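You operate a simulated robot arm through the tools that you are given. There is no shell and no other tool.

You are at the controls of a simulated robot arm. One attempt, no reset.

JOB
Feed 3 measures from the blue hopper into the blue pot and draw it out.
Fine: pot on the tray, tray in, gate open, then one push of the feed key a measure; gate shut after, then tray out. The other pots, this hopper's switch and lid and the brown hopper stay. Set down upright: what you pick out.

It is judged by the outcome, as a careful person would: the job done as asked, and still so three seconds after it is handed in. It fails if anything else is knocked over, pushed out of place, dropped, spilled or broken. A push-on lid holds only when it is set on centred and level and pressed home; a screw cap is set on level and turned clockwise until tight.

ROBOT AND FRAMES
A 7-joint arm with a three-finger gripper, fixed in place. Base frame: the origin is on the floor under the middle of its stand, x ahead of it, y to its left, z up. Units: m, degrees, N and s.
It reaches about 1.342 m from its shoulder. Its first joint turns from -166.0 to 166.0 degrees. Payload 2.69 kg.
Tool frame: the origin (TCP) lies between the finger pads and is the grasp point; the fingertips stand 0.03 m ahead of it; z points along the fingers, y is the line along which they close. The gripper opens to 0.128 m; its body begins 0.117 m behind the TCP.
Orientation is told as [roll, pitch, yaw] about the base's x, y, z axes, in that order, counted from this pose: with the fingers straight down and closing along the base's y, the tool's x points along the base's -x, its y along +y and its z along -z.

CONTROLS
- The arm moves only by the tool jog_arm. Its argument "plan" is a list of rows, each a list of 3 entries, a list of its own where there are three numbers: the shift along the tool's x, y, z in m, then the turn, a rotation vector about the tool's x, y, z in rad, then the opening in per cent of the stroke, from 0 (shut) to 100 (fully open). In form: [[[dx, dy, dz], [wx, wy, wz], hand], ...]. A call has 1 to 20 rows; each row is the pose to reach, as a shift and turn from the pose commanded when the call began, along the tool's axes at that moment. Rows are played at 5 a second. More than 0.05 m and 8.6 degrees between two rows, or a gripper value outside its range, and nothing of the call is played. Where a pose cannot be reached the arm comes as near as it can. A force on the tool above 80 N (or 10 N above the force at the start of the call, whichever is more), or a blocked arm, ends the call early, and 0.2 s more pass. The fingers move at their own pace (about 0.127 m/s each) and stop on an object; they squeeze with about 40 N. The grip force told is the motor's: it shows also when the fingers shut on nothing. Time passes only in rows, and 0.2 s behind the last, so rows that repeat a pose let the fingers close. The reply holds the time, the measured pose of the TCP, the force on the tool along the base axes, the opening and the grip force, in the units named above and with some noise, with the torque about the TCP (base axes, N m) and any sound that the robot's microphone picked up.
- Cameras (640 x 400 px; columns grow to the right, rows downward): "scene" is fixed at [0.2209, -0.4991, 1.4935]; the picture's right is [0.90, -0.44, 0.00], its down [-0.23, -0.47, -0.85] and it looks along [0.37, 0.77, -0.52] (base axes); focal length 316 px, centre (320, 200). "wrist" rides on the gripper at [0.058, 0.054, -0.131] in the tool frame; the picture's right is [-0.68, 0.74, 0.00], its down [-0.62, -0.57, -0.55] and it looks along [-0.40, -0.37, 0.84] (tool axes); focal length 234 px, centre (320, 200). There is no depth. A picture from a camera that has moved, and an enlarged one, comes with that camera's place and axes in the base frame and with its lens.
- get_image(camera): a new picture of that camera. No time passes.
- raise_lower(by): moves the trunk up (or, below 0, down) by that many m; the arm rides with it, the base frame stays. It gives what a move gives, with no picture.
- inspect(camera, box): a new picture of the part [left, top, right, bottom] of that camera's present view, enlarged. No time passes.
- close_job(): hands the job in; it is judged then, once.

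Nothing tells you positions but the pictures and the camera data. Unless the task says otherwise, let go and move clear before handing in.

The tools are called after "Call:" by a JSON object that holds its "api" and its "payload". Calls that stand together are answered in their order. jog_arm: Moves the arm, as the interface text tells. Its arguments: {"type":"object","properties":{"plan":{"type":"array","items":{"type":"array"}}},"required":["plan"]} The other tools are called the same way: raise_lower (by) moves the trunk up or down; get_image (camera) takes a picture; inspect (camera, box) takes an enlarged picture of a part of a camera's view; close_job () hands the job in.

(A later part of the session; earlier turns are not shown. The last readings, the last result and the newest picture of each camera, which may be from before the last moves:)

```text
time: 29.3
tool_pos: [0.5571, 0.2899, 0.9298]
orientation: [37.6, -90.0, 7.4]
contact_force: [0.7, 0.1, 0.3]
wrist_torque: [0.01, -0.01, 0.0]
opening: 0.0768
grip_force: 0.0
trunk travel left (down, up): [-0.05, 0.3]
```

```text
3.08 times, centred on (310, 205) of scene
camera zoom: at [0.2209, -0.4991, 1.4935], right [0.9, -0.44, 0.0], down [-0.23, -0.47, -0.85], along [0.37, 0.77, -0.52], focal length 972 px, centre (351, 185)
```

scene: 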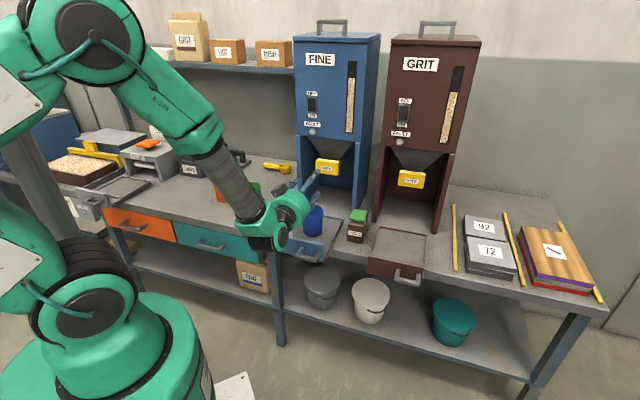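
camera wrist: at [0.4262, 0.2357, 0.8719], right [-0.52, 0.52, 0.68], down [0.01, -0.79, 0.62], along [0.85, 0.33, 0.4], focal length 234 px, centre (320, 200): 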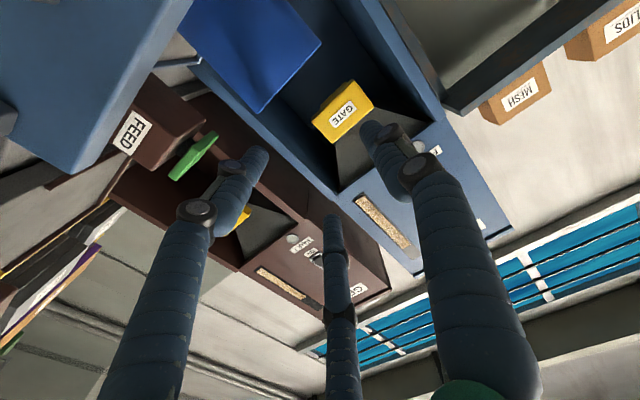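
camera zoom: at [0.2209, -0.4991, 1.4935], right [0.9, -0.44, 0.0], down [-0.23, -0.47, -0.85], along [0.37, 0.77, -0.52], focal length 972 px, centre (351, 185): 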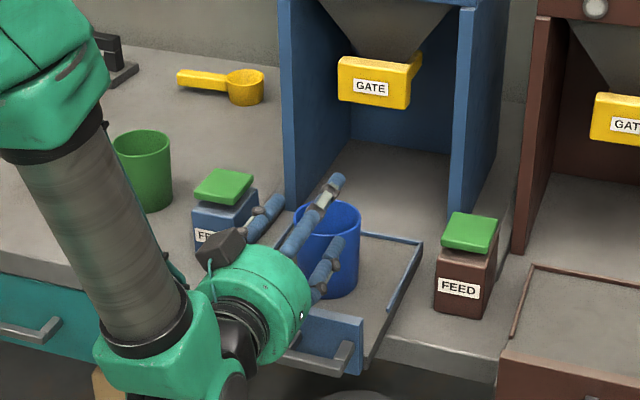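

Call:
{"api": "inspect", "payload": {"camera": "wrist", "box": [270, 40, 450, 200]}}

```text
2.50 times, centred on (360, 120) of wrist
camera zoom: at [0.4262, 0.2357, 0.8719], right [-0.52, 0.52, 0.68], down [0.01, -0.79, 0.62], along [0.85, 0.33, 0.4], focal length 585 px, centre (220, 400)
```

zoom: 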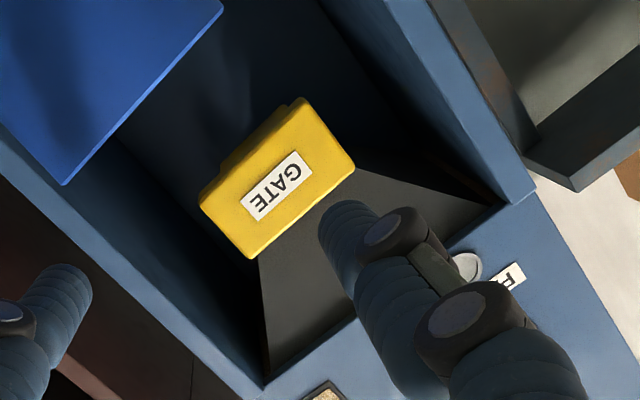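

Call:
{"api": "inspect", "payload": {"camera": "wrist", "box": [300, 60, 400, 130]}}

```text
5.71 times, centred on (350, 95) of wrist
camera zoom: at [0.4262, 0.2357, 0.8719], right [-0.52, 0.52, 0.68], down [0.01, -0.79, 0.62], along [0.85, 0.33, 0.4], focal length 1338 px, centre (149, 800)
```

zoom: 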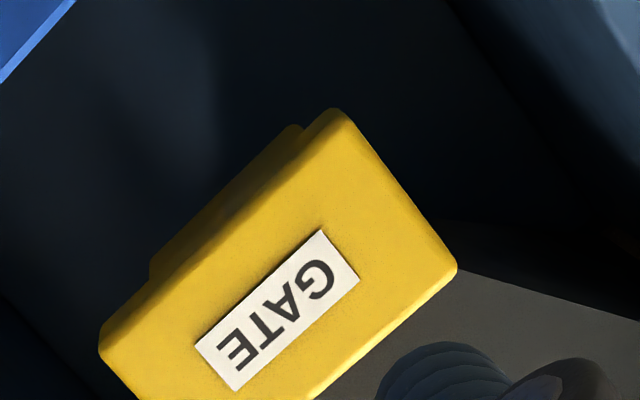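

The slide runs back behind the yellow block, but the block hides the outlet. I'll move to the right of the pot, above everything on the bench, to see the cone's lower end and find where the outlet is.

Call:
{"api": "jog_arm", "payload": {"plan": [[[-0.02, -0.03, 0.02], [0, 0, 0], 60], [[-0.02, -0.06, 0.05], [0, 0, 0], 60], [[-0.02, -0.09, 0.08], [0, 0, 0], 60], [[-0.02, -0.11, 0.11], [0, 0, 0], 60], [[-0.02, -0.11, 0.11], [0, 0, 0], 60]]}}

Call:
{"api": "get_image", "payload": {"camera": "wrist"}}

```text
time: 30.5
tool_pos: [0.7129, 0.2924, 0.9513]
orientation: [50.9, -90.0, -5.9]
contact_force: [-0.5, 0.7, -0.2]
wrist_torque: [0.01, -0.02, 0.02]
opening: 0.0768
grip_force: 0.0
trunk travel left (down, up): [-0.05, 0.3]
```

```text
taken
camera wrist: at [0.5825, 0.2371, 0.8925], right [-0.52, 0.52, 0.68], down [0.01, -0.79, 0.62], along [0.85, 0.33, 0.4], focal length 234 px, centre (320, 200)
```

wrist: 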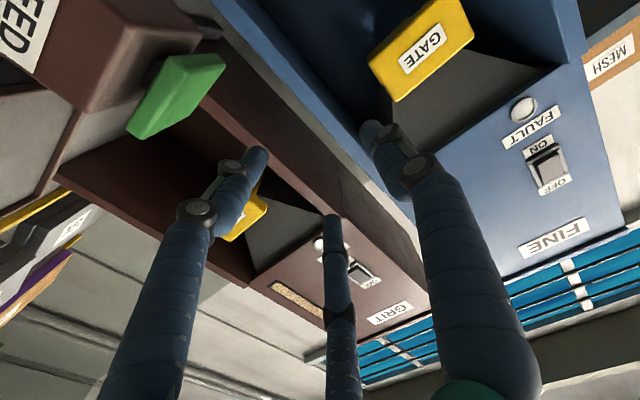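

Call:
{"api": "inspect", "payload": {"camera": "wrist", "box": [340, 0, 500, 120]}}

Call:
{"api": "inspect", "payload": {"camera": "wrist", "box": [490, 80, 610, 270]}}

```text
3.33 times, centred on (420, 60) of wrist
camera zoom: at [0.5825, 0.2371, 0.8925], right [-0.52, 0.52, 0.68], down [0.01, -0.79, 0.62], along [0.85, 0.33, 0.4], focal length 781 px, centre (-13, 667)
```

zoom: 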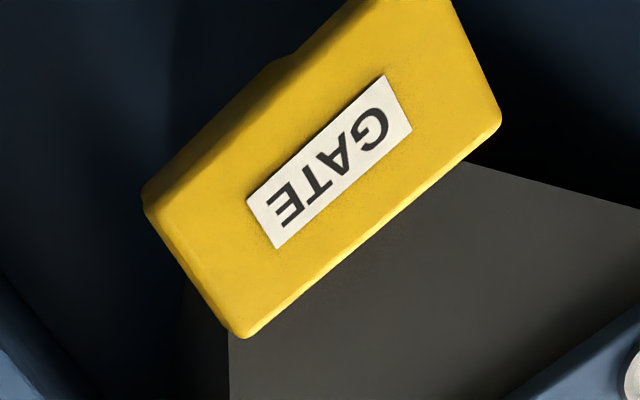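

```text
2.11 times, centred on (550, 175) of wrist
camera zoom: at [0.5825, 0.2371, 0.8925], right [-0.52, 0.52, 0.68], down [0.01, -0.79, 0.62], along [0.85, 0.33, 0.4], focal length 493 px, centre (-164, 253)
```

zoom: 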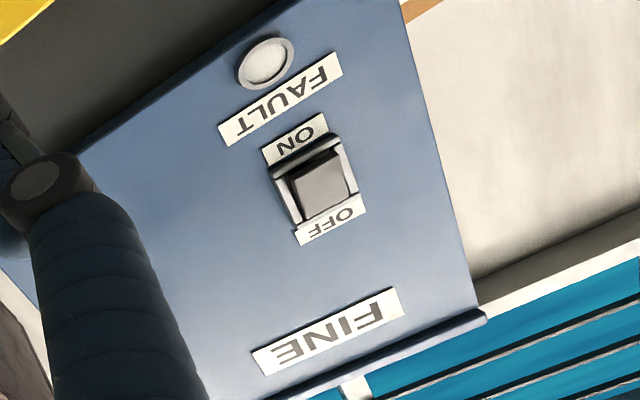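

I can't see the outlet past the block from here, so I'll check again once the tray is in and the space in front is clear. For gripping the tray handle and the gate I want the fingers to close vertically, so I'll back off and roll the hand 90°.

Call:
{"api": "jog_arm", "payload": {"plan": [[[-0.005, 0.01, -0.03], [0, 0, 0], 60], [[-0.01, 0.025, -0.07], [0, 0, 0.131], 60], [[-0.015, 0.045, -0.11], [0, 0, 0.262], 60], [[-0.02, 0.065, -0.14], [0, 0, 0.393], 60], [[-0.02, 0.085, -0.165], [0, 0, 0.524], 60], [[-0.02, 0.105, -0.185], [0, 0, 0.654], 60], [[-0.02, 0.12, -0.2], [0, 0, 0.785], 60], [[-0.02, 0.13, -0.21], [0, 0, 0.916], 60], [[-0.02, 0.13, -0.21], [0, 0, 1.047], 60], [[-0.02, 0.13, -0.21], [0, 0, 1.178], 60], [[-0.02, 0.13, -0.21], [0, 0, 1.309], 60], [[-0.02, 0.13, -0.21], [0, 0, 1.44], 60], [[-0.02, 0.13, -0.21], [0, 0, 1.571], 60], [[-0.02, 0.13, -0.21], [0, 0, 1.571], 60]]}}

Call:
{"api": "get_image", "payload": {"camera": "wrist"}}

Call:
{"api": "get_image", "payload": {"camera": "scene"}}

```text
time: 33.5
tool_pos: [0.4717, 0.2342, 0.9697]
orientation: [90.0, 0.1, -45.0]
contact_force: [0.4, 0.4, 0.3]
wrist_torque: [0.01, 0.02, 0.03]
opening: 0.0767
grip_force: 0.1
trunk travel left (down, up): [-0.05, 0.3]
```

```text
taken
camera wrist: at [0.338, 0.1831, 1.0243], right [0.48, -0.48, 0.74], down [0.05, -0.82, -0.57], along [0.88, 0.31, -0.37], focal length 234 px, centre (320, 200)
```

wrist: 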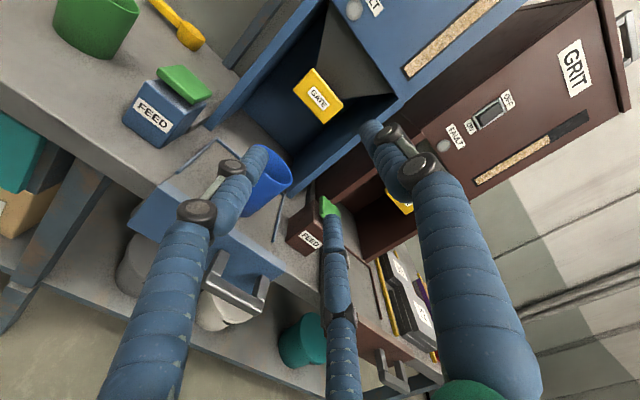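

```text
taken
```

scene: 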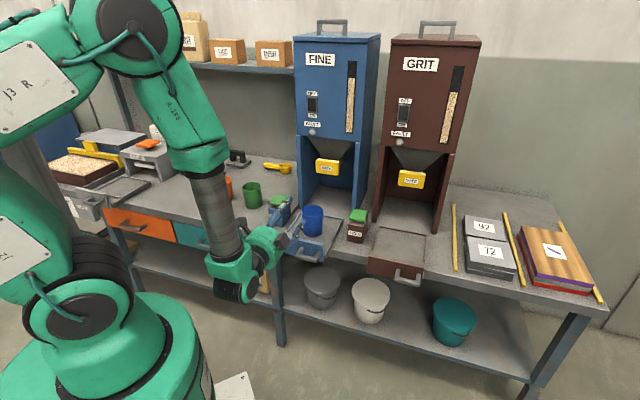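

The hand is now level, with finger 1 on top. I'll zoom in on the tray handle and the gate from this view.

Call:
{"api": "inspect", "payload": {"camera": "wrist", "box": [120, 120, 320, 320]}}

Call:
{"api": "inspect", "payload": {"camera": "wrist", "box": [260, 20, 420, 140]}}

```text
2.00 times, centred on (220, 220) of wrist
camera zoom: at [0.338, 0.1831, 1.0243], right [0.48, -0.48, 0.74], down [0.05, -0.82, -0.57], along [0.88, 0.31, -0.37], focal length 468 px, centre (520, 160)
```

zoom: 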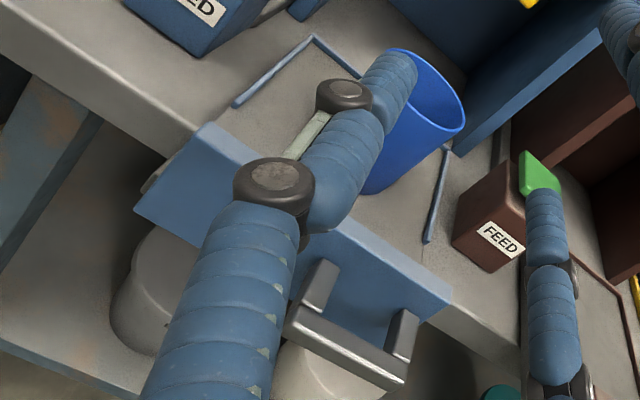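

```text
3.33 times, centred on (340, 80) of wrist
camera zoom: at [0.338, 0.1831, 1.0243], right [0.48, -0.48, 0.74], down [0.05, -0.82, -0.57], along [0.88, 0.31, -0.37], focal length 781 px, centre (253, 600)
```

zoom: 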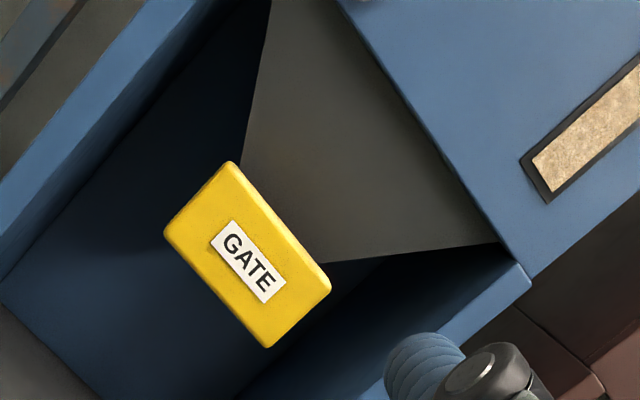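

The handle bar reads at depth 0.522, lateral 0.176–0.246, z 0.805. I'll tilt the fingers 30° down and line up just in front of it.

Call:
{"api": "jog_arm", "payload": {"plan": [[[-0.008, -0.02, -0.01], [0.087, 0, 0], 55], [[-0.016, -0.045, -0.02], [0.175, 0, 0], 55], [[-0.024, -0.07, -0.03], [0.262, 0, 0], 55], [[-0.032, -0.095, -0.04], [0.349, 0, 0], 55], [[-0.04, -0.12, -0.045], [0.436, 0, 0], 55], [[-0.043, -0.135, -0.047], [0.5236, 0, 0], 55], [[-0.043, -0.135, -0.047], [0.5236, 0, 0], 55]]}}

Call:
{"api": "get_image", "payload": {"camera": "wrist"}}

Call:
{"api": "inspect", "payload": {"camera": "scene", "box": [200, 160, 380, 300]}}

```text
time: 35.1
tool_pos: [0.4689, 0.1703, 0.8347]
orientation: [59.9, 0.0, -45.0]
contact_force: [0.3, 0.9, 0.0]
wrist_torque: [-0.03, 0.0, 0.0]
opening: 0.0706
grip_force: 0.0
trunk travel left (down, up): [-0.05, 0.3]
```

```text
taken
camera wrist: at [0.3668, 0.1507, 0.9477], right [0.74, -0.22, 0.64], down [-0.1, -0.97, -0.21], along [0.67, 0.09, -0.74], focal length 234 px, centre (320, 200)
```

wrist: 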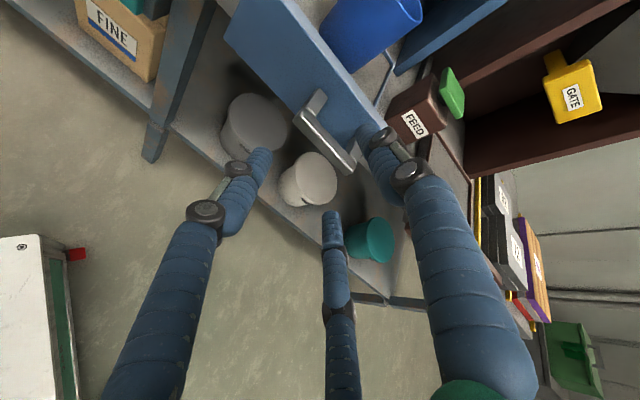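

```text
2.86 times, centred on (290, 230) of scene
camera zoom: at [0.2209, -0.4991, 1.4935], right [0.9, -0.44, 0.0], down [-0.23, -0.47, -0.85], along [0.37, 0.77, -0.52], focal length 902 px, centre (406, 114)
```

zoom: 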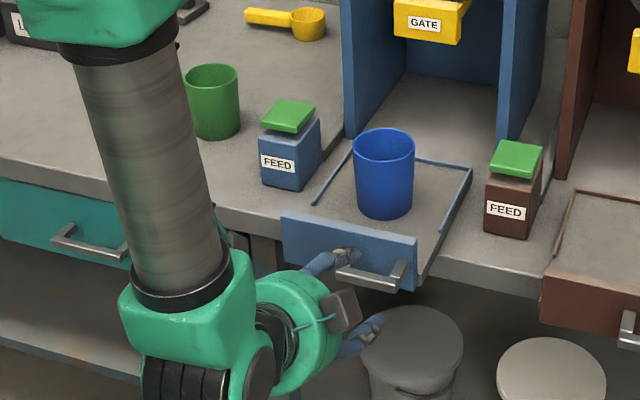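

Call:
{"api": "inspect", "payload": {"camera": "wrist", "box": [220, 40, 420, 200]}}

```text
2.50 times, centred on (320, 120) of wrist
camera zoom: at [0.3668, 0.1507, 0.9477], right [0.74, -0.22, 0.64], down [-0.1, -0.97, -0.21], along [0.67, 0.09, -0.74], focal length 585 px, centre (320, 400)
```

zoom: 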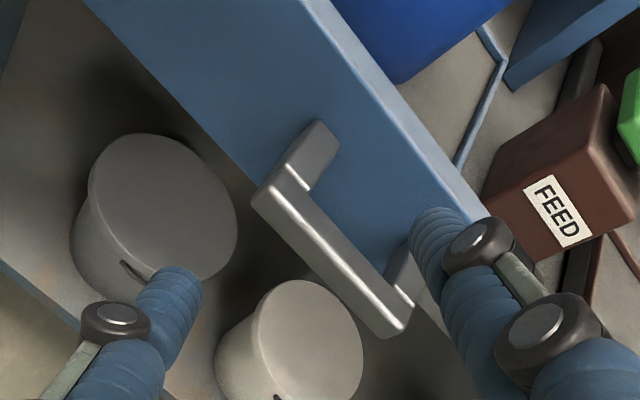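

The bar is confirmed at depth 0.522, z 0.805 and is centred between the fingers. I'll slide forward with a smaller opening, so the fingers pass above and below the bar without touching the panel.

Call:
{"api": "jog_arm", "payload": {"plan": [[[0, 0.001, 0.015], [0, 0, 0], 42], [[0, 0.002, 0.035], [0, 0, 0], 42], [[0, 0.0026, 0.05], [0, 0, 0], 42], [[0, 0.0026, 0.058], [0, 0, 0], 42], [[0, 0.0026, 0.058], [0, 0, 0], 42]]}}

Call:
{"api": "get_image", "payload": {"camera": "wrist"}}

Call:
{"api": "inspect", "payload": {"camera": "scene", "box": [240, 200, 360, 290]}}

```text
time: 36.3
tool_pos: [0.506, 0.2069, 0.8076]
orientation: [60.0, 0.0, -45.1]
contact_force: [0.4, -0.1, -1.2]
wrist_torque: [0.02, -0.02, 0.02]
opening: 0.0539
grip_force: 0.0
trunk travel left (down, up): [-0.05, 0.3]
```

```text
taken
camera wrist: at [0.4033, 0.1881, 0.9208], right [0.74, -0.22, 0.64], down [-0.1, -0.97, -0.22], along [0.67, 0.1, -0.74], focal length 234 px, centre (320, 200)
```

wrist: 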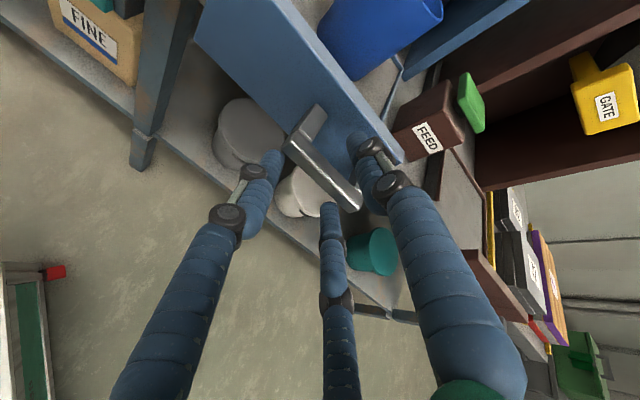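

```text
4.44 times, centred on (300, 245) of scene
camera zoom: at [0.2209, -0.4991, 1.4935], right [0.9, -0.44, 0.0], down [-0.23, -0.47, -0.85], along [0.37, 0.77, -0.52], focal length 1404 px, centre (409, 0)
```

zoom: 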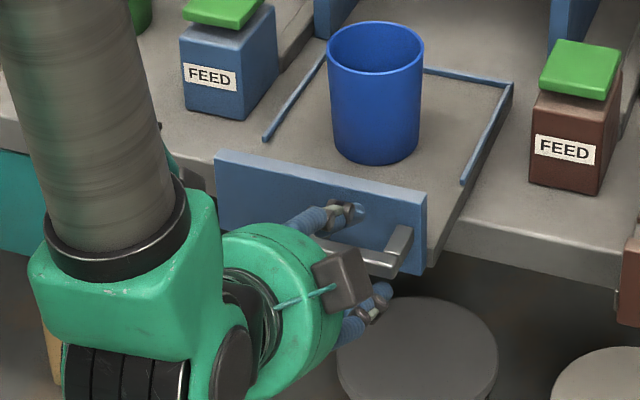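

The fingers are above and below the bar. I'll close on it gradually and watch the force.

Call:
{"api": "jog_arm", "payload": {"plan": [[[0, 0, 0], [0, 0, 0], 30], [[0, 0, 0], [0, 0, 0], 20], [[0, 0, 0], [0, 0, 0], 10], [[0, 0, 0], [0, 0, 0], 0], [[0, 0, 0], [0, 0, 0], 0], [[0, 0, 0], [0, 0, 0], 0]]}}

Call:
{"api": "get_image", "payload": {"camera": "wrist"}}

Call:
{"api": "inspect", "payload": {"camera": "scene", "box": [240, 200, 360, 290]}}

```text
time: 37.7
tool_pos: [0.5024, 0.2091, 0.8065]
orientation: [59.8, 0.1, -45.1]
contact_force: [-8.7, 5.3, -26.8]
wrist_torque: [-0.21, 0.23, 0.25]
opening: 0.0293
grip_force: 44.5
trunk travel left (down, up): [-0.05, 0.3]
```

```text
taken
camera wrist: at [0.4026, 0.1884, 0.9198], right [0.74, -0.22, 0.64], down [-0.1, -0.97, -0.21], along [0.66, 0.09, -0.74], focal length 234 px, centre (320, 200)
```

wrist: 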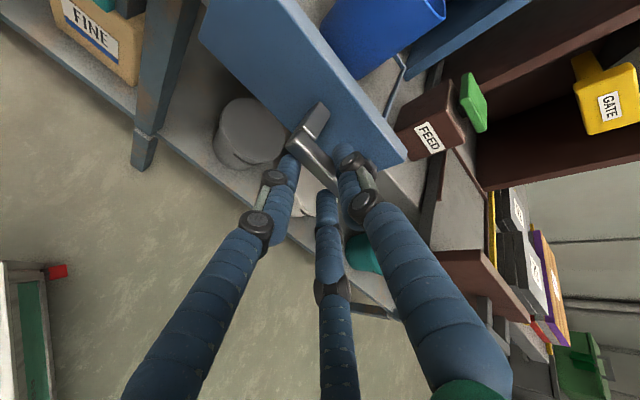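

```text
4.44 times, centred on (300, 245) of scene
camera zoom: at [0.2209, -0.4991, 1.4935], right [0.9, -0.44, 0.0], down [-0.23, -0.47, -0.85], along [0.37, 0.77, -0.52], focal length 1404 px, centre (409, 0)
```

zoom: 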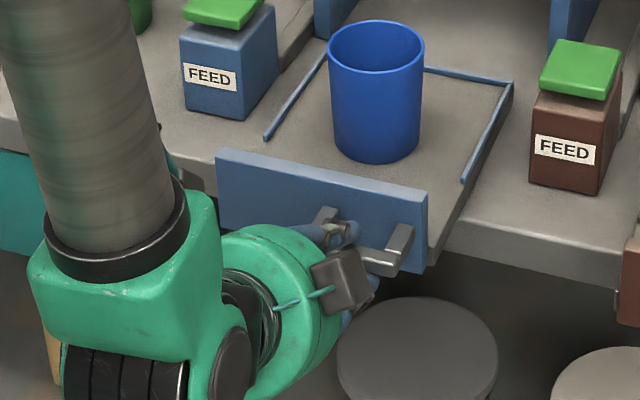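

Call:
{"api": "jog_arm", "payload": {"plan": [[[0, -0.002, 0], [0, 0, 0], 0], [[0, -0.004, 0], [0, 0, 0], 0], [[0, -0.004, 0], [0, 0, 0], 0]]}}

```text
time: 38.5
tool_pos: [0.5042, 0.2081, 0.806]
orientation: [60.2, -0.1, -44.9]
contact_force: [-18.5, 20.8, 5.9]
wrist_torque: [0.96, 0.24, 1.24]
opening: 0.0295
grip_force: 44.9
trunk travel left (down, up): [-0.05, 0.3]
```

I have the bar gripped. I'll push the tray inward gently for a short distance first and watch the force and the pot.

Call:
{"api": "jog_arm", "payload": {"plan": [[[0.002, 0.0015, 0.0026], [0, 0, 0], 0], [[0.003, 0.004, 0.0069], [0, 0, 0], 0], [[0.003, 0.0075, 0.013], [0, 0, 0], 0], [[0.003, 0.0115, 0.02], [0, 0, 0], 0], [[0.003, 0.0155, 0.0268], [0, 0, 0], 0], [[0.003, 0.02, 0.0346], [0, 0, 0], 0]]}}

Call:
{"api": "inspect", "payload": {"camera": "scene", "box": [240, 180, 370, 290]}}

```text
time: 39.9
tool_pos: [0.5321, 0.2366, 0.8062]
orientation: [60.1, 0.0, -45.1]
contact_force: [16.4, -15.9, 11.8]
wrist_torque: [0.05, -0.76, -0.99]
opening: 0.0292
grip_force: 45.1
trunk travel left (down, up): [-0.05, 0.3]
```

```text
3.64 times, centred on (305, 235) of scene
camera zoom: at [0.2209, -0.4991, 1.4935], right [0.9, -0.44, 0.0], down [-0.23, -0.47, -0.85], along [0.37, 0.77, -0.52], focal length 1149 px, centre (374, 73)
```

zoom: 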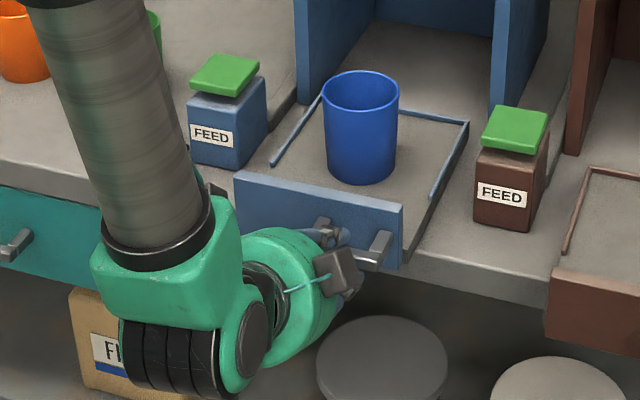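

The tray slides freely and the pot rides along steadily. I'll continue inward.

Call:
{"api": "jog_arm", "payload": {"plan": [[[-0.0013, 0.004, 0.0069], [0, 0, 0], 0], [[-0.0013, 0.009, 0.0156], [0, 0, 0], 0], [[-0.0013, 0.015, 0.026], [0, 0, 0], 0], [[-0.0013, 0.021, 0.0364], [0, 0, 0], 0], [[-0.0013, 0.027, 0.0468], [0, 0, 0], 0], [[-0.0013, 0.033, 0.0572], [0, 0, 0], 0], [[-0.0013, 0.039, 0.0675], [0, 0, 0], 0], [[-0.0013, 0.045, 0.0779], [0, 0, 0], 0], [[-0.0013, 0.051, 0.0883], [0, 0, 0], 0], [[-0.0013, 0.057, 0.0987], [0, 0, 0], 0], [[-0.0013, 0.063, 0.1091], [0, 0, 0], 0], [[-0.0013, 0.069, 0.1195], [0, 0, 0], 0], [[-0.0013, 0.073, 0.1264], [0, 0, 0], 0], [[-0.0013, 0.075, 0.1299], [0, 0, 0], 0]]}}

Call:
{"api": "get_image", "payload": {"camera": "wrist"}}

Call:
{"api": "inspect", "payload": {"camera": "scene", "box": [240, 140, 390, 270]}}

```text
time: 42.9
tool_pos: [0.6358, 0.3411, 0.8061]
orientation: [60.1, 0.0, -45.1]
contact_force: [7.9, -7.3, 25.4]
wrist_torque: [0.54, -0.71, -0.22]
opening: 0.0295
grip_force: 45.1
trunk travel left (down, up): [-0.05, 0.3]
```

```text
taken
camera wrist: at [0.5347, 0.321, 0.9189], right [0.74, -0.22, 0.64], down [-0.1, -0.97, -0.22], along [0.67, 0.1, -0.74], focal length 234 px, centre (320, 200)
```

wrist: 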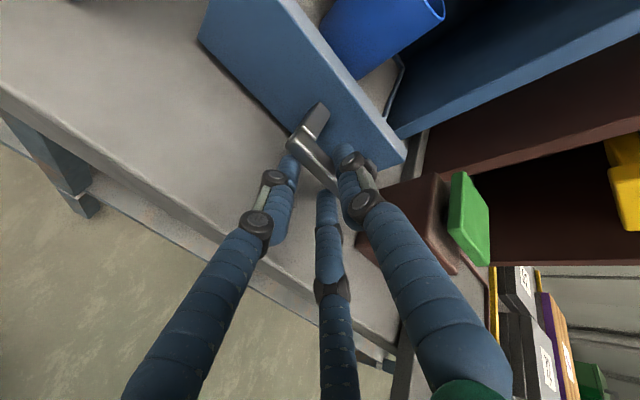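

```text
3.08 times, centred on (315, 205) of scene
camera zoom: at [0.2209, -0.4991, 1.4935], right [0.9, -0.44, 0.0], down [-0.23, -0.47, -0.85], along [0.37, 0.77, -0.52], focal length 972 px, centre (335, 185)
```

zoom: 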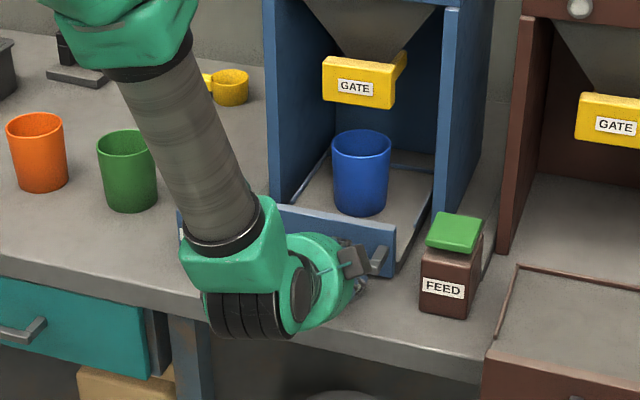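

Call:
{"api": "jog_arm", "payload": {"plan": [[[0, 0.005, 0.0052], [0, 0, 0], 0], [[0, 0.01, 0.0139], [0, 0, 0], 0], [[0, 0.015, 0.0225], [0, 0, 0], 0], [[0, 0.02, 0.0312], [0, 0, 0], 0], [[0, 0.025, 0.0398], [0, 0, 0], 0], [[0, 0.03, 0.0485], [0, 0, 0], 0]]}}

Call:
{"api": "inspect", "payload": {"camera": "scene", "box": [240, 140, 390, 270]}}

Call:
{"api": "get_image", "payload": {"camera": "wrist"}}

```text
time: 44.3
tool_pos: [0.6685, 0.3777, 0.7973]
orientation: [59.0, 0.3, -44.9]
contact_force: [-46.3, -46.7, -22.0]
wrist_torque: [0.07, -0.25, 0.25]
opening: 0.0296
grip_force: 45.3
trunk travel left (down, up): [-0.05, 0.3]
```

```text
3.08 times, centred on (315, 205) of scene
camera zoom: at [0.2209, -0.4991, 1.4935], right [0.9, -0.44, 0.0], down [-0.23, -0.47, -0.85], along [0.37, 0.77, -0.52], focal length 972 px, centre (335, 185)
```

zoom: 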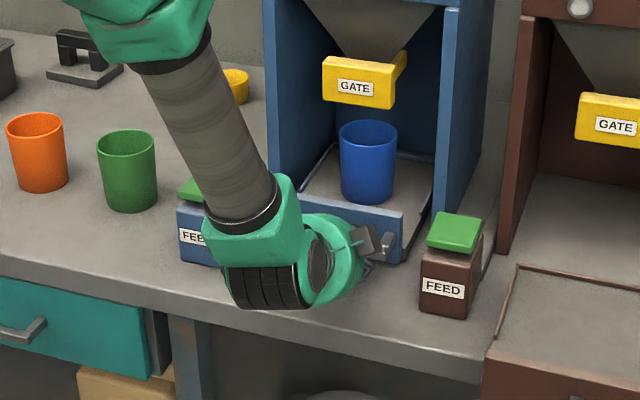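

```text
taken
camera wrist: at [0.5678, 0.3587, 0.9113], right [0.75, -0.21, 0.63], down [-0.1, -0.97, -0.21], along [0.65, 0.09, -0.75], focal length 234 px, centre (320, 200)
```

wrist: 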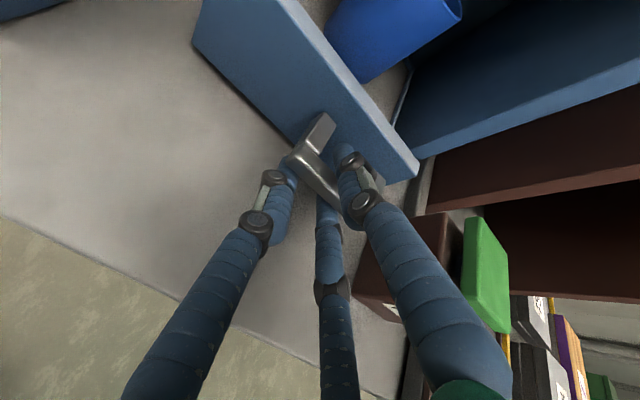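

The tray has come up against its stop: 66 N purely along the slide axis, after about 0.23 m of travel. I'll take the load off and then release the handle.

Call:
{"api": "jog_arm", "payload": {"plan": [[[0, -0.003, -0.0052], [0, 0, 0], 0], [[0, -0.0055, -0.0095], [0, 0, 0], 0], [[0, -0.0055, -0.0095], [0, 0, 0], 0]]}}

```text
time: 45.3
tool_pos: [0.662, 0.3711, 0.7963]
orientation: [58.9, 0.3, -44.9]
contact_force: [1.2, -1.7, -14.3]
wrist_torque: [0.09, 0.14, 0.42]
opening: 0.0287
grip_force: 45.4
trunk travel left (down, up): [-0.05, 0.3]
stopped in row 3: the force on the tool passed its limit at 80 N (the readings are from after the stop); the commanded pose is now the measured one
```

Call:
{"api": "get_image", "payload": {"camera": "wrist"}}

Call:
{"api": "inspect", "payload": {"camera": "scene", "box": [270, 170, 370, 250]}}

Call:
{"api": "inspect", "payload": {"camera": "wrist", "box": [220, 80, 480, 280]}}

```text
taken
camera wrist: at [0.5612, 0.352, 0.9113], right [0.75, -0.21, 0.63], down [-0.1, -0.97, -0.2], along [0.65, 0.09, -0.75], focal length 234 px, centre (320, 200)
```

wrist: 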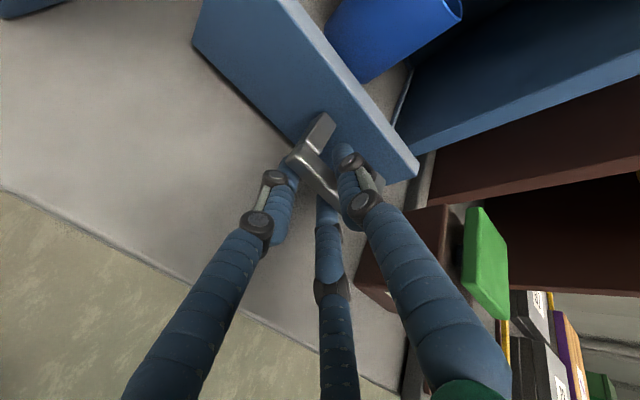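

```text
5.00 times, centred on (320, 210) of scene
camera zoom: at [0.2209, -0.4991, 1.4935], right [0.9, -0.44, 0.0], down [-0.23, -0.47, -0.85], along [0.37, 0.77, -0.52], focal length 1579 px, centre (320, 150)
```

zoom: 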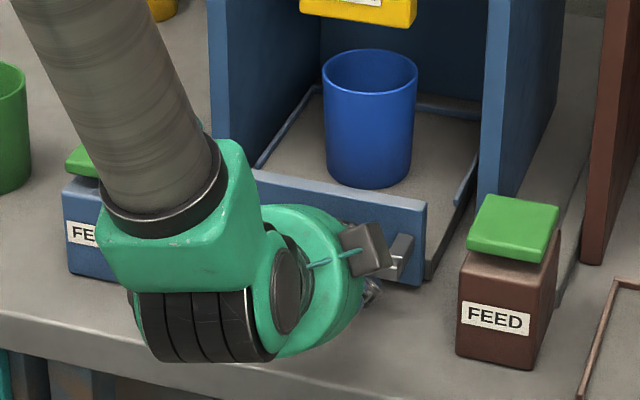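

```text
2.00 times, centred on (350, 180) of wrist
camera zoom: at [0.5612, 0.352, 0.9113], right [0.75, -0.21, 0.63], down [-0.1, -0.97, -0.2], along [0.65, 0.09, -0.75], focal length 468 px, centre (260, 240)
```

zoom: 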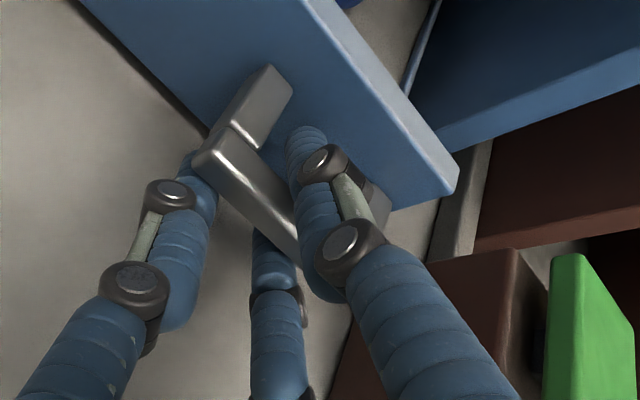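

Call:
{"api": "jog_arm", "payload": {"plan": [[[0, 0, 0], [0, 0, 0], 30], [[0, 0, 0], [0, 0, 0], 42], [[0, 0, 0], [0, 0, 0], 42]]}}

Call:
{"api": "inspect", "payload": {"camera": "scene", "box": [270, 170, 370, 250]}}

Call:
{"api": "inspect", "payload": {"camera": "wrist", "box": [220, 80, 480, 280]}}

```text
time: 46.1
tool_pos: [0.663, 0.3717, 0.7996]
orientation: [59.3, 0.1, -44.9]
contact_force: [-0.1, -0.5, 1.0]
wrist_torque: [0.0, 0.0, 0.03]
opening: 0.0536
grip_force: 0.0
trunk travel left (down, up): [-0.05, 0.3]
```

```text
5.00 times, centred on (320, 210) of scene
camera zoom: at [0.2209, -0.4991, 1.4935], right [0.9, -0.44, 0.0], down [-0.23, -0.47, -0.85], along [0.37, 0.77, -0.52], focal length 1579 px, centre (320, 150)
```

zoom: 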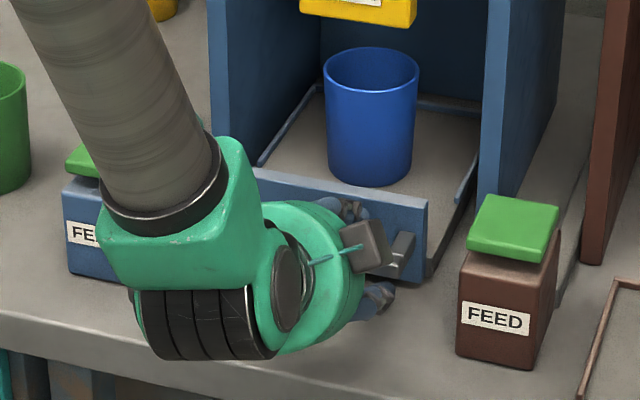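

```text
2.00 times, centred on (350, 180) of wrist
camera zoom: at [0.562, 0.3525, 0.9135], right [0.75, -0.21, 0.63], down [-0.1, -0.97, -0.21], along [0.66, 0.09, -0.75], focal length 468 px, centre (260, 240)
```

zoom: 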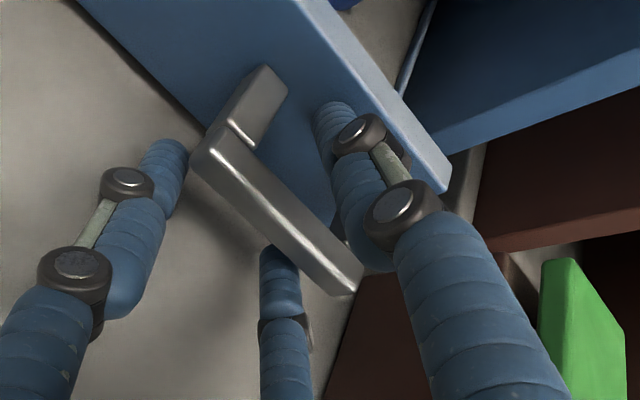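

Call:
{"api": "jog_arm", "payload": {"plan": [[[0, 0, -0.01], [0, 0, 0], 42], [[0, 0, -0.03], [0, 0, 0], 42], [[0, 0, -0.06], [0, 0, 0], 42], [[0, 0, -0.1], [0, 0, 0], 42], [[0, 0.03, -0.12], [0, 0, 0], 42], [[0, 0.06, -0.13], [0, 0, 0], 42], [[0, 0.06, -0.13], [0, 0, 0], 42]]}}

Call:
{"api": "get_image", "payload": {"camera": "wrist"}}

Call:
{"api": "inspect", "payload": {"camera": "scene", "box": [270, 150, 370, 250]}}

```text
time: 47.7
tool_pos: [0.6062, 0.3134, 0.9189]
orientation: [59.4, 0.3, -44.7]
contact_force: [0.0, 0.1, -0.5]
wrist_torque: [0.0, -0.01, -0.01]
opening: 0.054
grip_force: 0.2
trunk travel left (down, up): [-0.05, 0.3]
```

```text
taken
camera wrist: at [0.5055, 0.2947, 1.0327], right [0.75, -0.21, 0.63], down [-0.1, -0.97, -0.21], along [0.66, 0.09, -0.75], focal length 234 px, centre (320, 200)
```

wrist: 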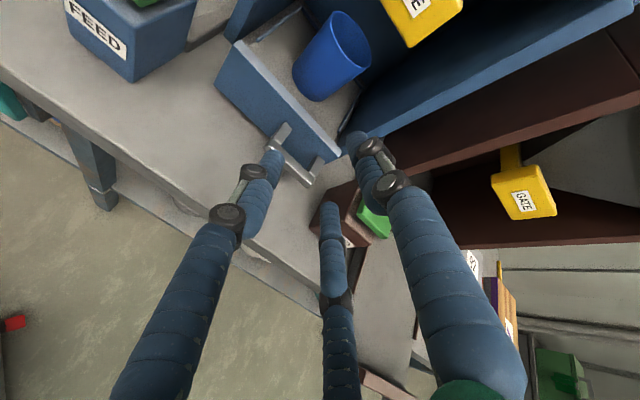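

```text
4.00 times, centred on (320, 200) of scene
camera zoom: at [0.2209, -0.4991, 1.4935], right [0.9, -0.44, 0.0], down [-0.23, -0.47, -0.85], along [0.37, 0.77, -0.52], focal length 1264 px, centre (320, 200)
```

zoom: 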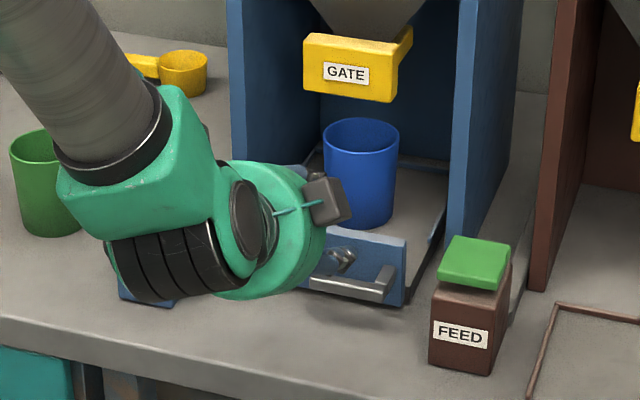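

The pot is in the bay and the tray is home. Before opening the gate I want to confirm the pot is under the outlet, so I'll level the hand and roll it until the camera sits low, looking up under the gate.

Call:
{"api": "jog_arm", "payload": {"plan": [[[0, 0, 0], [-0.105, 0, 0], 50], [[0, 0, 0], [-0.209, 0, 0], 50], [[0, 0, 0], [-0.314, 0, 0], 50], [[0, 0, 0], [-0.419, 0, 0], 50], [[0, 0, 0], [-0.5236, 0, 0], 50], [[0, 0, 0], [-0.5236, 0, 0], 50]]}}

Call:
{"api": "jog_arm", "payload": {"plan": [[[0, 0.005, 0], [0, 0, -0.131], 50], [[0, 0.01, 0], [0, 0, -0.262], 50], [[0, 0.015, 0], [0, 0, -0.393], 50], [[0, 0.02, 0], [0, 0, -0.524], 50], [[0, 0.02, 0], [0, 0, -0.654], 50], [[0, 0.02, 0], [0, 0, -0.785], 50], [[0, 0.02, 0], [0, 0, -0.916], 50], [[0, 0.02, 0], [0, 0, -1.047], 50], [[-0.004, 0.02, 0.02], [0, 0, -1.178], 50], [[-0.008, 0.02, 0.04], [0, 0, -1.309], 50], [[-0.012, 0.02, 0.06], [0, 0, -1.44], 50], [[-0.015, 0.02, 0.08], [0, 0, -1.571], 50], [[-0.015, 0.02, 0.11], [0, 0, -1.571], 50], [[-0.015, 0.02, 0.14], [0, 0, -1.571], 50], [[-0.015, 0.02, 0.14], [0, 0, -1.571], 50]]}}

Call:
{"api": "get_image", "payload": {"camera": "wrist"}}

Call:
{"api": "get_image", "payload": {"camera": "scene"}}

```text
time: 49.1
tool_pos: [0.6049, 0.3152, 0.9185]
orientation: [89.3, 0.2, -44.8]
contact_force: [-0.6, -0.3, 0.3]
wrist_torque: [0.05, -0.03, -0.01]
opening: 0.0639
grip_force: 0.2
trunk travel left (down, up): [-0.05, 0.3]
```

```text
time: 52.3
tool_pos: [0.7147, 0.4031, 0.9357]
orientation: [12.7, -89.3, 32.6]
contact_force: [0.6, 0.3, 0.6]
wrist_torque: [0.01, 0.01, -0.01]
opening: 0.0638
grip_force: 0.1
trunk travel left (down, up): [-0.05, 0.3]
```

```text
taken
camera wrist: at [0.5838, 0.3481, 0.8791], right [-0.51, 0.52, 0.68], down [0.02, -0.78, 0.62], along [0.86, 0.33, 0.39], focal length 234 px, centre (320, 200)
```

wrist: 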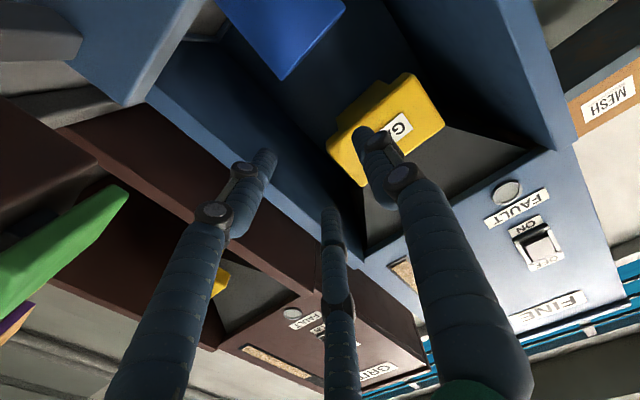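

```text
taken
```

scene: 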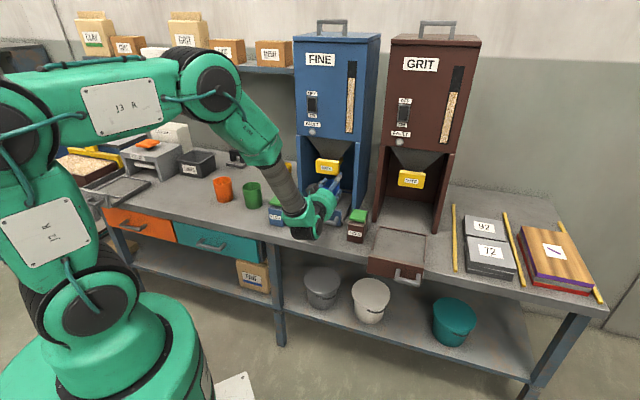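

Call:
{"api": "inspect", "payload": {"camera": "wrist", "box": [220, 0, 460, 220]}}

Call:
{"api": "inspect", "payload": {"camera": "wrist", "box": [320, 50, 460, 150]}}

```text
1.82 times, centred on (340, 110) of wrist
camera zoom: at [0.5838, 0.3481, 0.8791], right [-0.51, 0.52, 0.68], down [0.02, -0.78, 0.62], along [0.86, 0.33, 0.39], focal length 426 px, centre (284, 364)
```

zoom: 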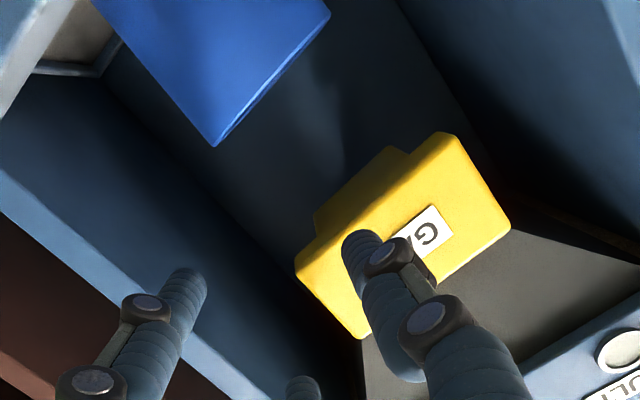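

```text
4.00 times, centred on (390, 100) of wrist
camera zoom: at [0.5838, 0.3481, 0.8791], right [-0.51, 0.52, 0.68], down [0.02, -0.78, 0.62], along [0.86, 0.33, 0.39], focal length 937 px, centre (40, 600)
```

zoom: 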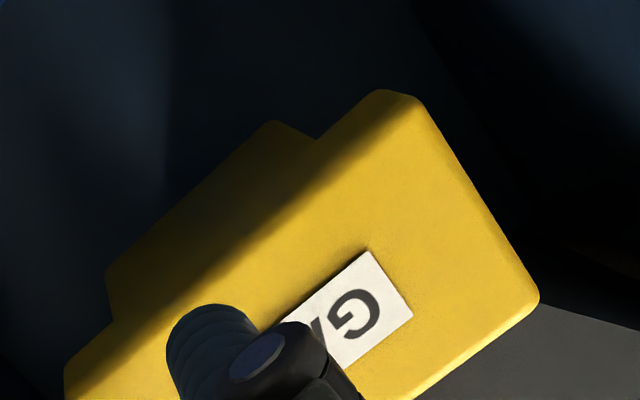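

Measurements put the outlet at about depth 0.945–0.955, centred over the railed part of the tray. The pot sits at about 0.92, roughly 3 cm too far forward, so grain could spill. I'll draw the tray out again and set the pot back in the middle of the railed area.

Call:
{"api": "jog_arm", "payload": {"plan": [[[0, 0, -0.04], [0, 0, 0], 50], [[0, 0, -0.08], [0, 0, 0], 50], [[0, 0, -0.12], [0, 0, 0.131], 50], [[0, 0, -0.16], [0, 0, 0.262], 50], [[0, 0, -0.18], [0, 0, 0.393], 50], [[0, 0, -0.18], [0, 0, 0.524], 50], [[0, 0, -0.18], [0, 0, 0.654], 50], [[0, 0, -0.18], [0, 0, 0.785], 50], [[0, 0, -0.18], [0, 0, 0.916], 50], [[0, 0, -0.18], [0, 0, 1.047], 50], [[0, 0, -0.18], [0, 0, 1.178], 50], [[0, 0, -0.18], [0, 0, 1.309], 50], [[0, 0, -0.18], [0, 0, 1.44], 50], [[0, 0, -0.18], [0, 0, 1.571], 50], [[0, 0, -0.18], [0, 0, 1.571], 50]]}}

Call:
{"api": "get_image", "payload": {"camera": "wrist"}}

```text
time: 55.5
tool_pos: [0.5872, 0.2749, 0.9365]
orientation: [89.4, 0.3, -44.8]
contact_force: [0.2, 0.2, -0.6]
wrist_torque: [-0.03, -0.01, -0.02]
opening: 0.0639
grip_force: 0.0
trunk travel left (down, up): [-0.05, 0.3]
```

```text
taken
camera wrist: at [0.4555, 0.2238, 0.9934], right [0.49, -0.47, 0.73], down [0.04, -0.83, -0.56], along [0.87, 0.31, -0.38], focal length 234 px, centre (320, 200)
```

wrist: 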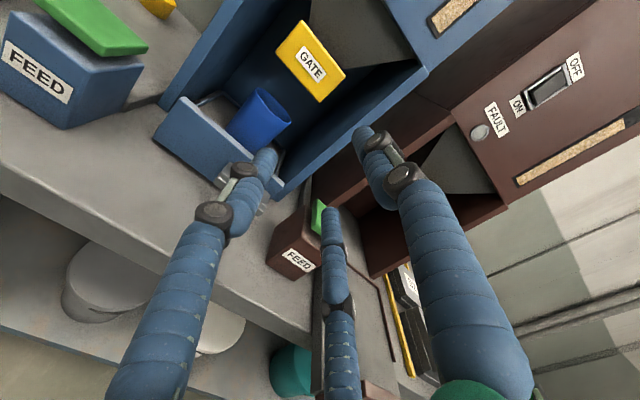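

Call:
{"api": "jog_arm", "payload": {"plan": [[[0.002, -0.012, 0.005], [0.085, 0, 0], 45], [[0.004, -0.028, 0.012], [0.171, 0, 0], 45], [[0.006, -0.045, 0.02], [0.256, 0, 0], 45], [[0.008, -0.06, 0.03], [0.342, 0, 0], 45], [[0.009, -0.075, 0.038], [0.427, 0, 0], 45], [[0.0093, -0.0865, 0.045], [0.513, 0, 0], 45], [[0.0093, -0.0865, 0.045], [0.513, 0, 0], 45]]}}

Call:
{"api": "get_image", "payload": {"camera": "wrist"}}

Call:
{"api": "inspect", "payload": {"camera": "wrist", "box": [220, 40, 420, 200]}}

```text
time: 57.1
tool_pos: [0.6124, 0.3139, 0.8507]
orientation: [59.8, 0.2, -44.8]
contact_force: [-0.6, 0.4, -0.3]
wrist_torque: [0.02, 0.0, -0.01]
opening: 0.0577
grip_force: 0.0
trunk travel left (down, up): [-0.05, 0.3]
```

```text
taken
camera wrist: at [0.5116, 0.293, 0.9639], right [0.74, -0.22, 0.63], down [-0.1, -0.97, -0.22], along [0.66, 0.1, -0.74], focal length 234 px, centre (320, 200)
```

wrist: 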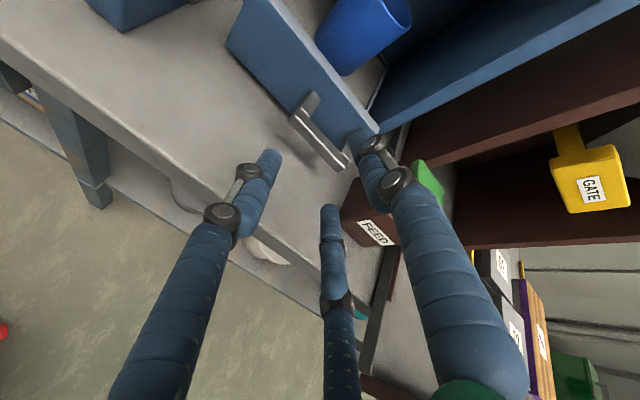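

```text
2.50 times, centred on (320, 120) of wrist
camera zoom: at [0.5116, 0.293, 0.9639], right [0.74, -0.22, 0.63], down [-0.1, -0.97, -0.22], along [0.66, 0.1, -0.74], focal length 585 px, centre (320, 400)
```

zoom: 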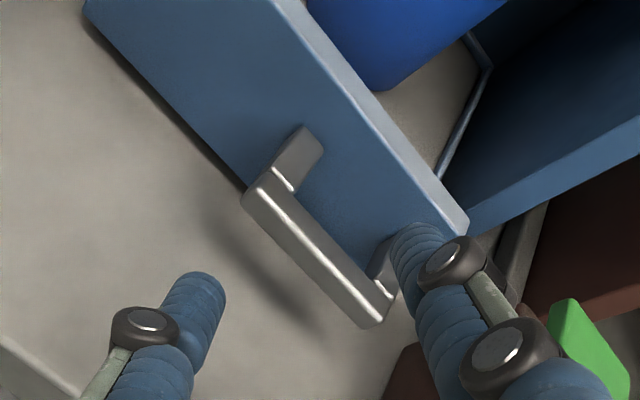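

The bar is now at depth 0.7356, so the tray travel is 0.2136 m. I'll grip the handle again.

Call:
{"api": "jog_arm", "payload": {"plan": [[[0, -0.002, 0.015], [0, 0, 0], 42], [[0, -0.0045, 0.04], [0, 0, 0], 42], [[0, -0.0056, 0.06], [0, 0, 0], 42], [[0, -0.0056, 0.074], [0, 0, 0], 42], [[0, -0.0056, 0.079], [0, 0, 0], 42], [[0, -0.0056, 0.079], [0, 0, 0], 42]]}}

Call:
{"api": "inspect", "payload": {"camera": "wrist", "box": [220, 80, 420, 240]}}

```text
time: 58.5
tool_pos: [0.6582, 0.3599, 0.8072]
orientation: [59.9, 0.2, -44.7]
contact_force: [0.4, 0.6, 0.0]
wrist_torque: [-0.01, 0.0, -0.03]
opening: 0.0537
grip_force: 0.0
trunk travel left (down, up): [-0.05, 0.3]
```

```text
2.50 times, centred on (320, 160) of wrist
camera zoom: at [0.5573, 0.3395, 0.9196], right [0.74, -0.22, 0.63], down [-0.1, -0.97, -0.22], along [0.66, 0.1, -0.74], focal length 585 px, centre (320, 300)
```

zoom: 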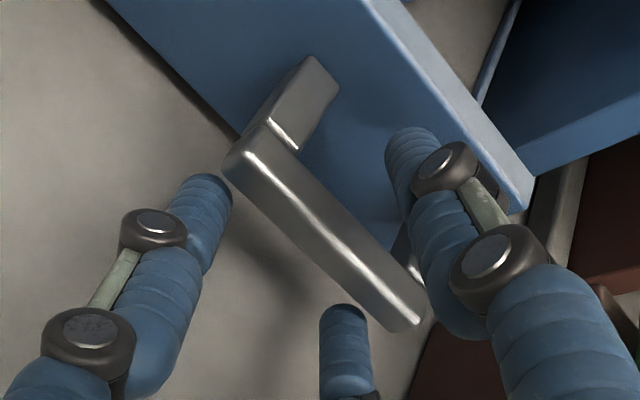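

Call:
{"api": "jog_arm", "payload": {"plan": [[[0, -0.002, 0], [0, 0, 0], 30], [[0, -0.003, 0], [0, 0, 0], 20], [[0, -0.003, 0], [0, 0, 0], 10], [[0, -0.003, 0], [0, 0, 0], 0], [[0, -0.003, 0], [0, 0, 0], 0], [[0, -0.003, 0], [0, 0, 0], 0]]}}

Call:
{"api": "jog_arm", "payload": {"plan": [[[0, -0.001, -0.0017], [0, 0, 0], 0], [[0, -0.0025, -0.0043], [0, 0, 0], 0], [[0, -0.005, -0.0087], [0, 0, 0], 0], [[0, -0.0075, -0.013], [0, 0, 0], 0], [[0, -0.01, -0.0173], [0, 0, 0], 0]]}}

Call:
{"api": "inspect", "payload": {"camera": "wrist", "box": [220, 80, 420, 240]}}

```text
time: 59.9
tool_pos: [0.6581, 0.3594, 0.8051]
orientation: [60.1, 0.3, -44.8]
contact_force: [-1.0, 3.2, 12.8]
wrist_torque: [0.37, -0.35, 0.2]
opening: 0.0294
grip_force: 45.2
trunk travel left (down, up): [-0.05, 0.3]
```

```text
time: 61.1
tool_pos: [0.6428, 0.3449, 0.805]
orientation: [60.0, 0.3, -44.8]
contact_force: [-10.4, 10.4, 21.6]
wrist_torque: [0.44, -0.52, 0.13]
opening: 0.0293
grip_force: 45.1
trunk travel left (down, up): [-0.05, 0.3]
```

```text
2.50 times, centred on (320, 160) of wrist
camera zoom: at [0.5418, 0.324, 0.9177], right [0.74, -0.22, 0.64], down [-0.1, -0.97, -0.22], along [0.66, 0.1, -0.74], focal length 585 px, centre (320, 300)
```

zoom: 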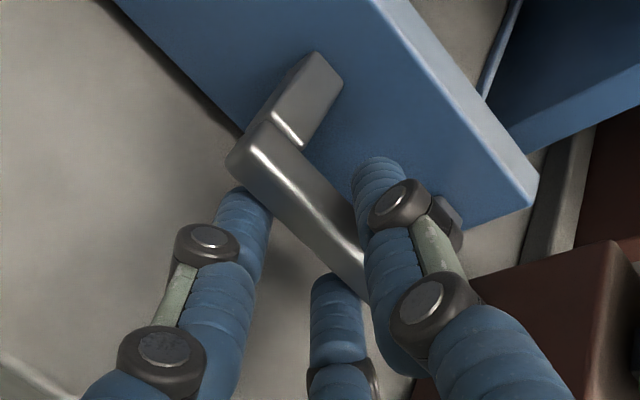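

The tray follows the handle with almost no force. I'll draw it smoothly out.

Call:
{"api": "jog_arm", "payload": {"plan": [[[0, -0.0015, -0.0061], [0, 0, 0], 0], [[0, -0.004, -0.0122], [0, 0, 0], 0], [[0, -0.01, -0.0225], [0, 0, 0], 0], [[0, -0.016, -0.0329], [0, 0, 0], 0], [[0, -0.022, -0.0433], [0, 0, 0], 0], [[0, -0.028, -0.0537], [0, 0, 0], 0], [[0, -0.034, -0.0641], [0, 0, 0], 0], [[0, -0.04, -0.0745], [0, 0, 0], 0], [[0, -0.046, -0.0849], [0, 0, 0], 0], [[0, -0.052, -0.0953], [0, 0, 0], 0], [[0, -0.058, -0.1057], [0, 0, 0], 0], [[0, -0.064, -0.1161], [0, 0, 0], 0], [[0, -0.07, -0.1265], [0, 0, 0], 0], [[0, -0.076, -0.1369], [0, 0, 0], 0], [[0, -0.082, -0.1473], [0, 0, 0], 0], [[0, -0.087, -0.1559], [0, 0, 0], 0], [[0, -0.09, -0.1611], [0, 0, 0], 0], [[0, -0.09, -0.1611], [0, 0, 0], 0]]}}

Call:
{"api": "inspect", "payload": {"camera": "scene", "box": [250, 160, 370, 280]}}

Call:
{"api": "get_image", "payload": {"camera": "wrist"}}

```text
time: 64.9
tool_pos: [0.5131, 0.212, 0.8037]
orientation: [59.8, 0.3, -44.8]
contact_force: [-6.6, 4.6, -41.2]
wrist_torque: [-0.51, 0.16, 0.34]
opening: 0.0292
grip_force: 45.2
trunk travel left (down, up): [-0.05, 0.3]
```

```text
3.33 times, centred on (310, 220) of scene
camera zoom: at [0.2209, -0.4991, 1.4935], right [0.9, -0.44, 0.0], down [-0.23, -0.47, -0.85], along [0.37, 0.77, -0.52], focal length 1053 px, centre (353, 133)
```

zoom: 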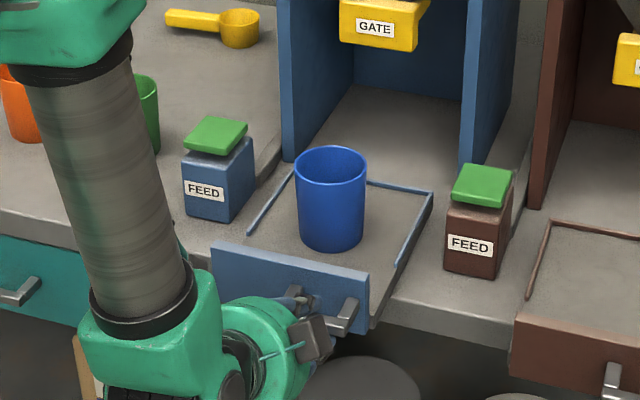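

```text
taken
camera wrist: at [0.4114, 0.1933, 0.9185], right [0.74, -0.22, 0.63], down [-0.1, -0.97, -0.21], along [0.66, 0.1, -0.74], focal length 234 px, centre (320, 200)
```

wrist: 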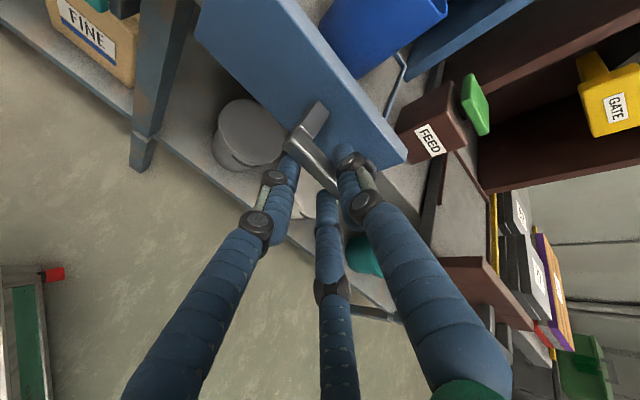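

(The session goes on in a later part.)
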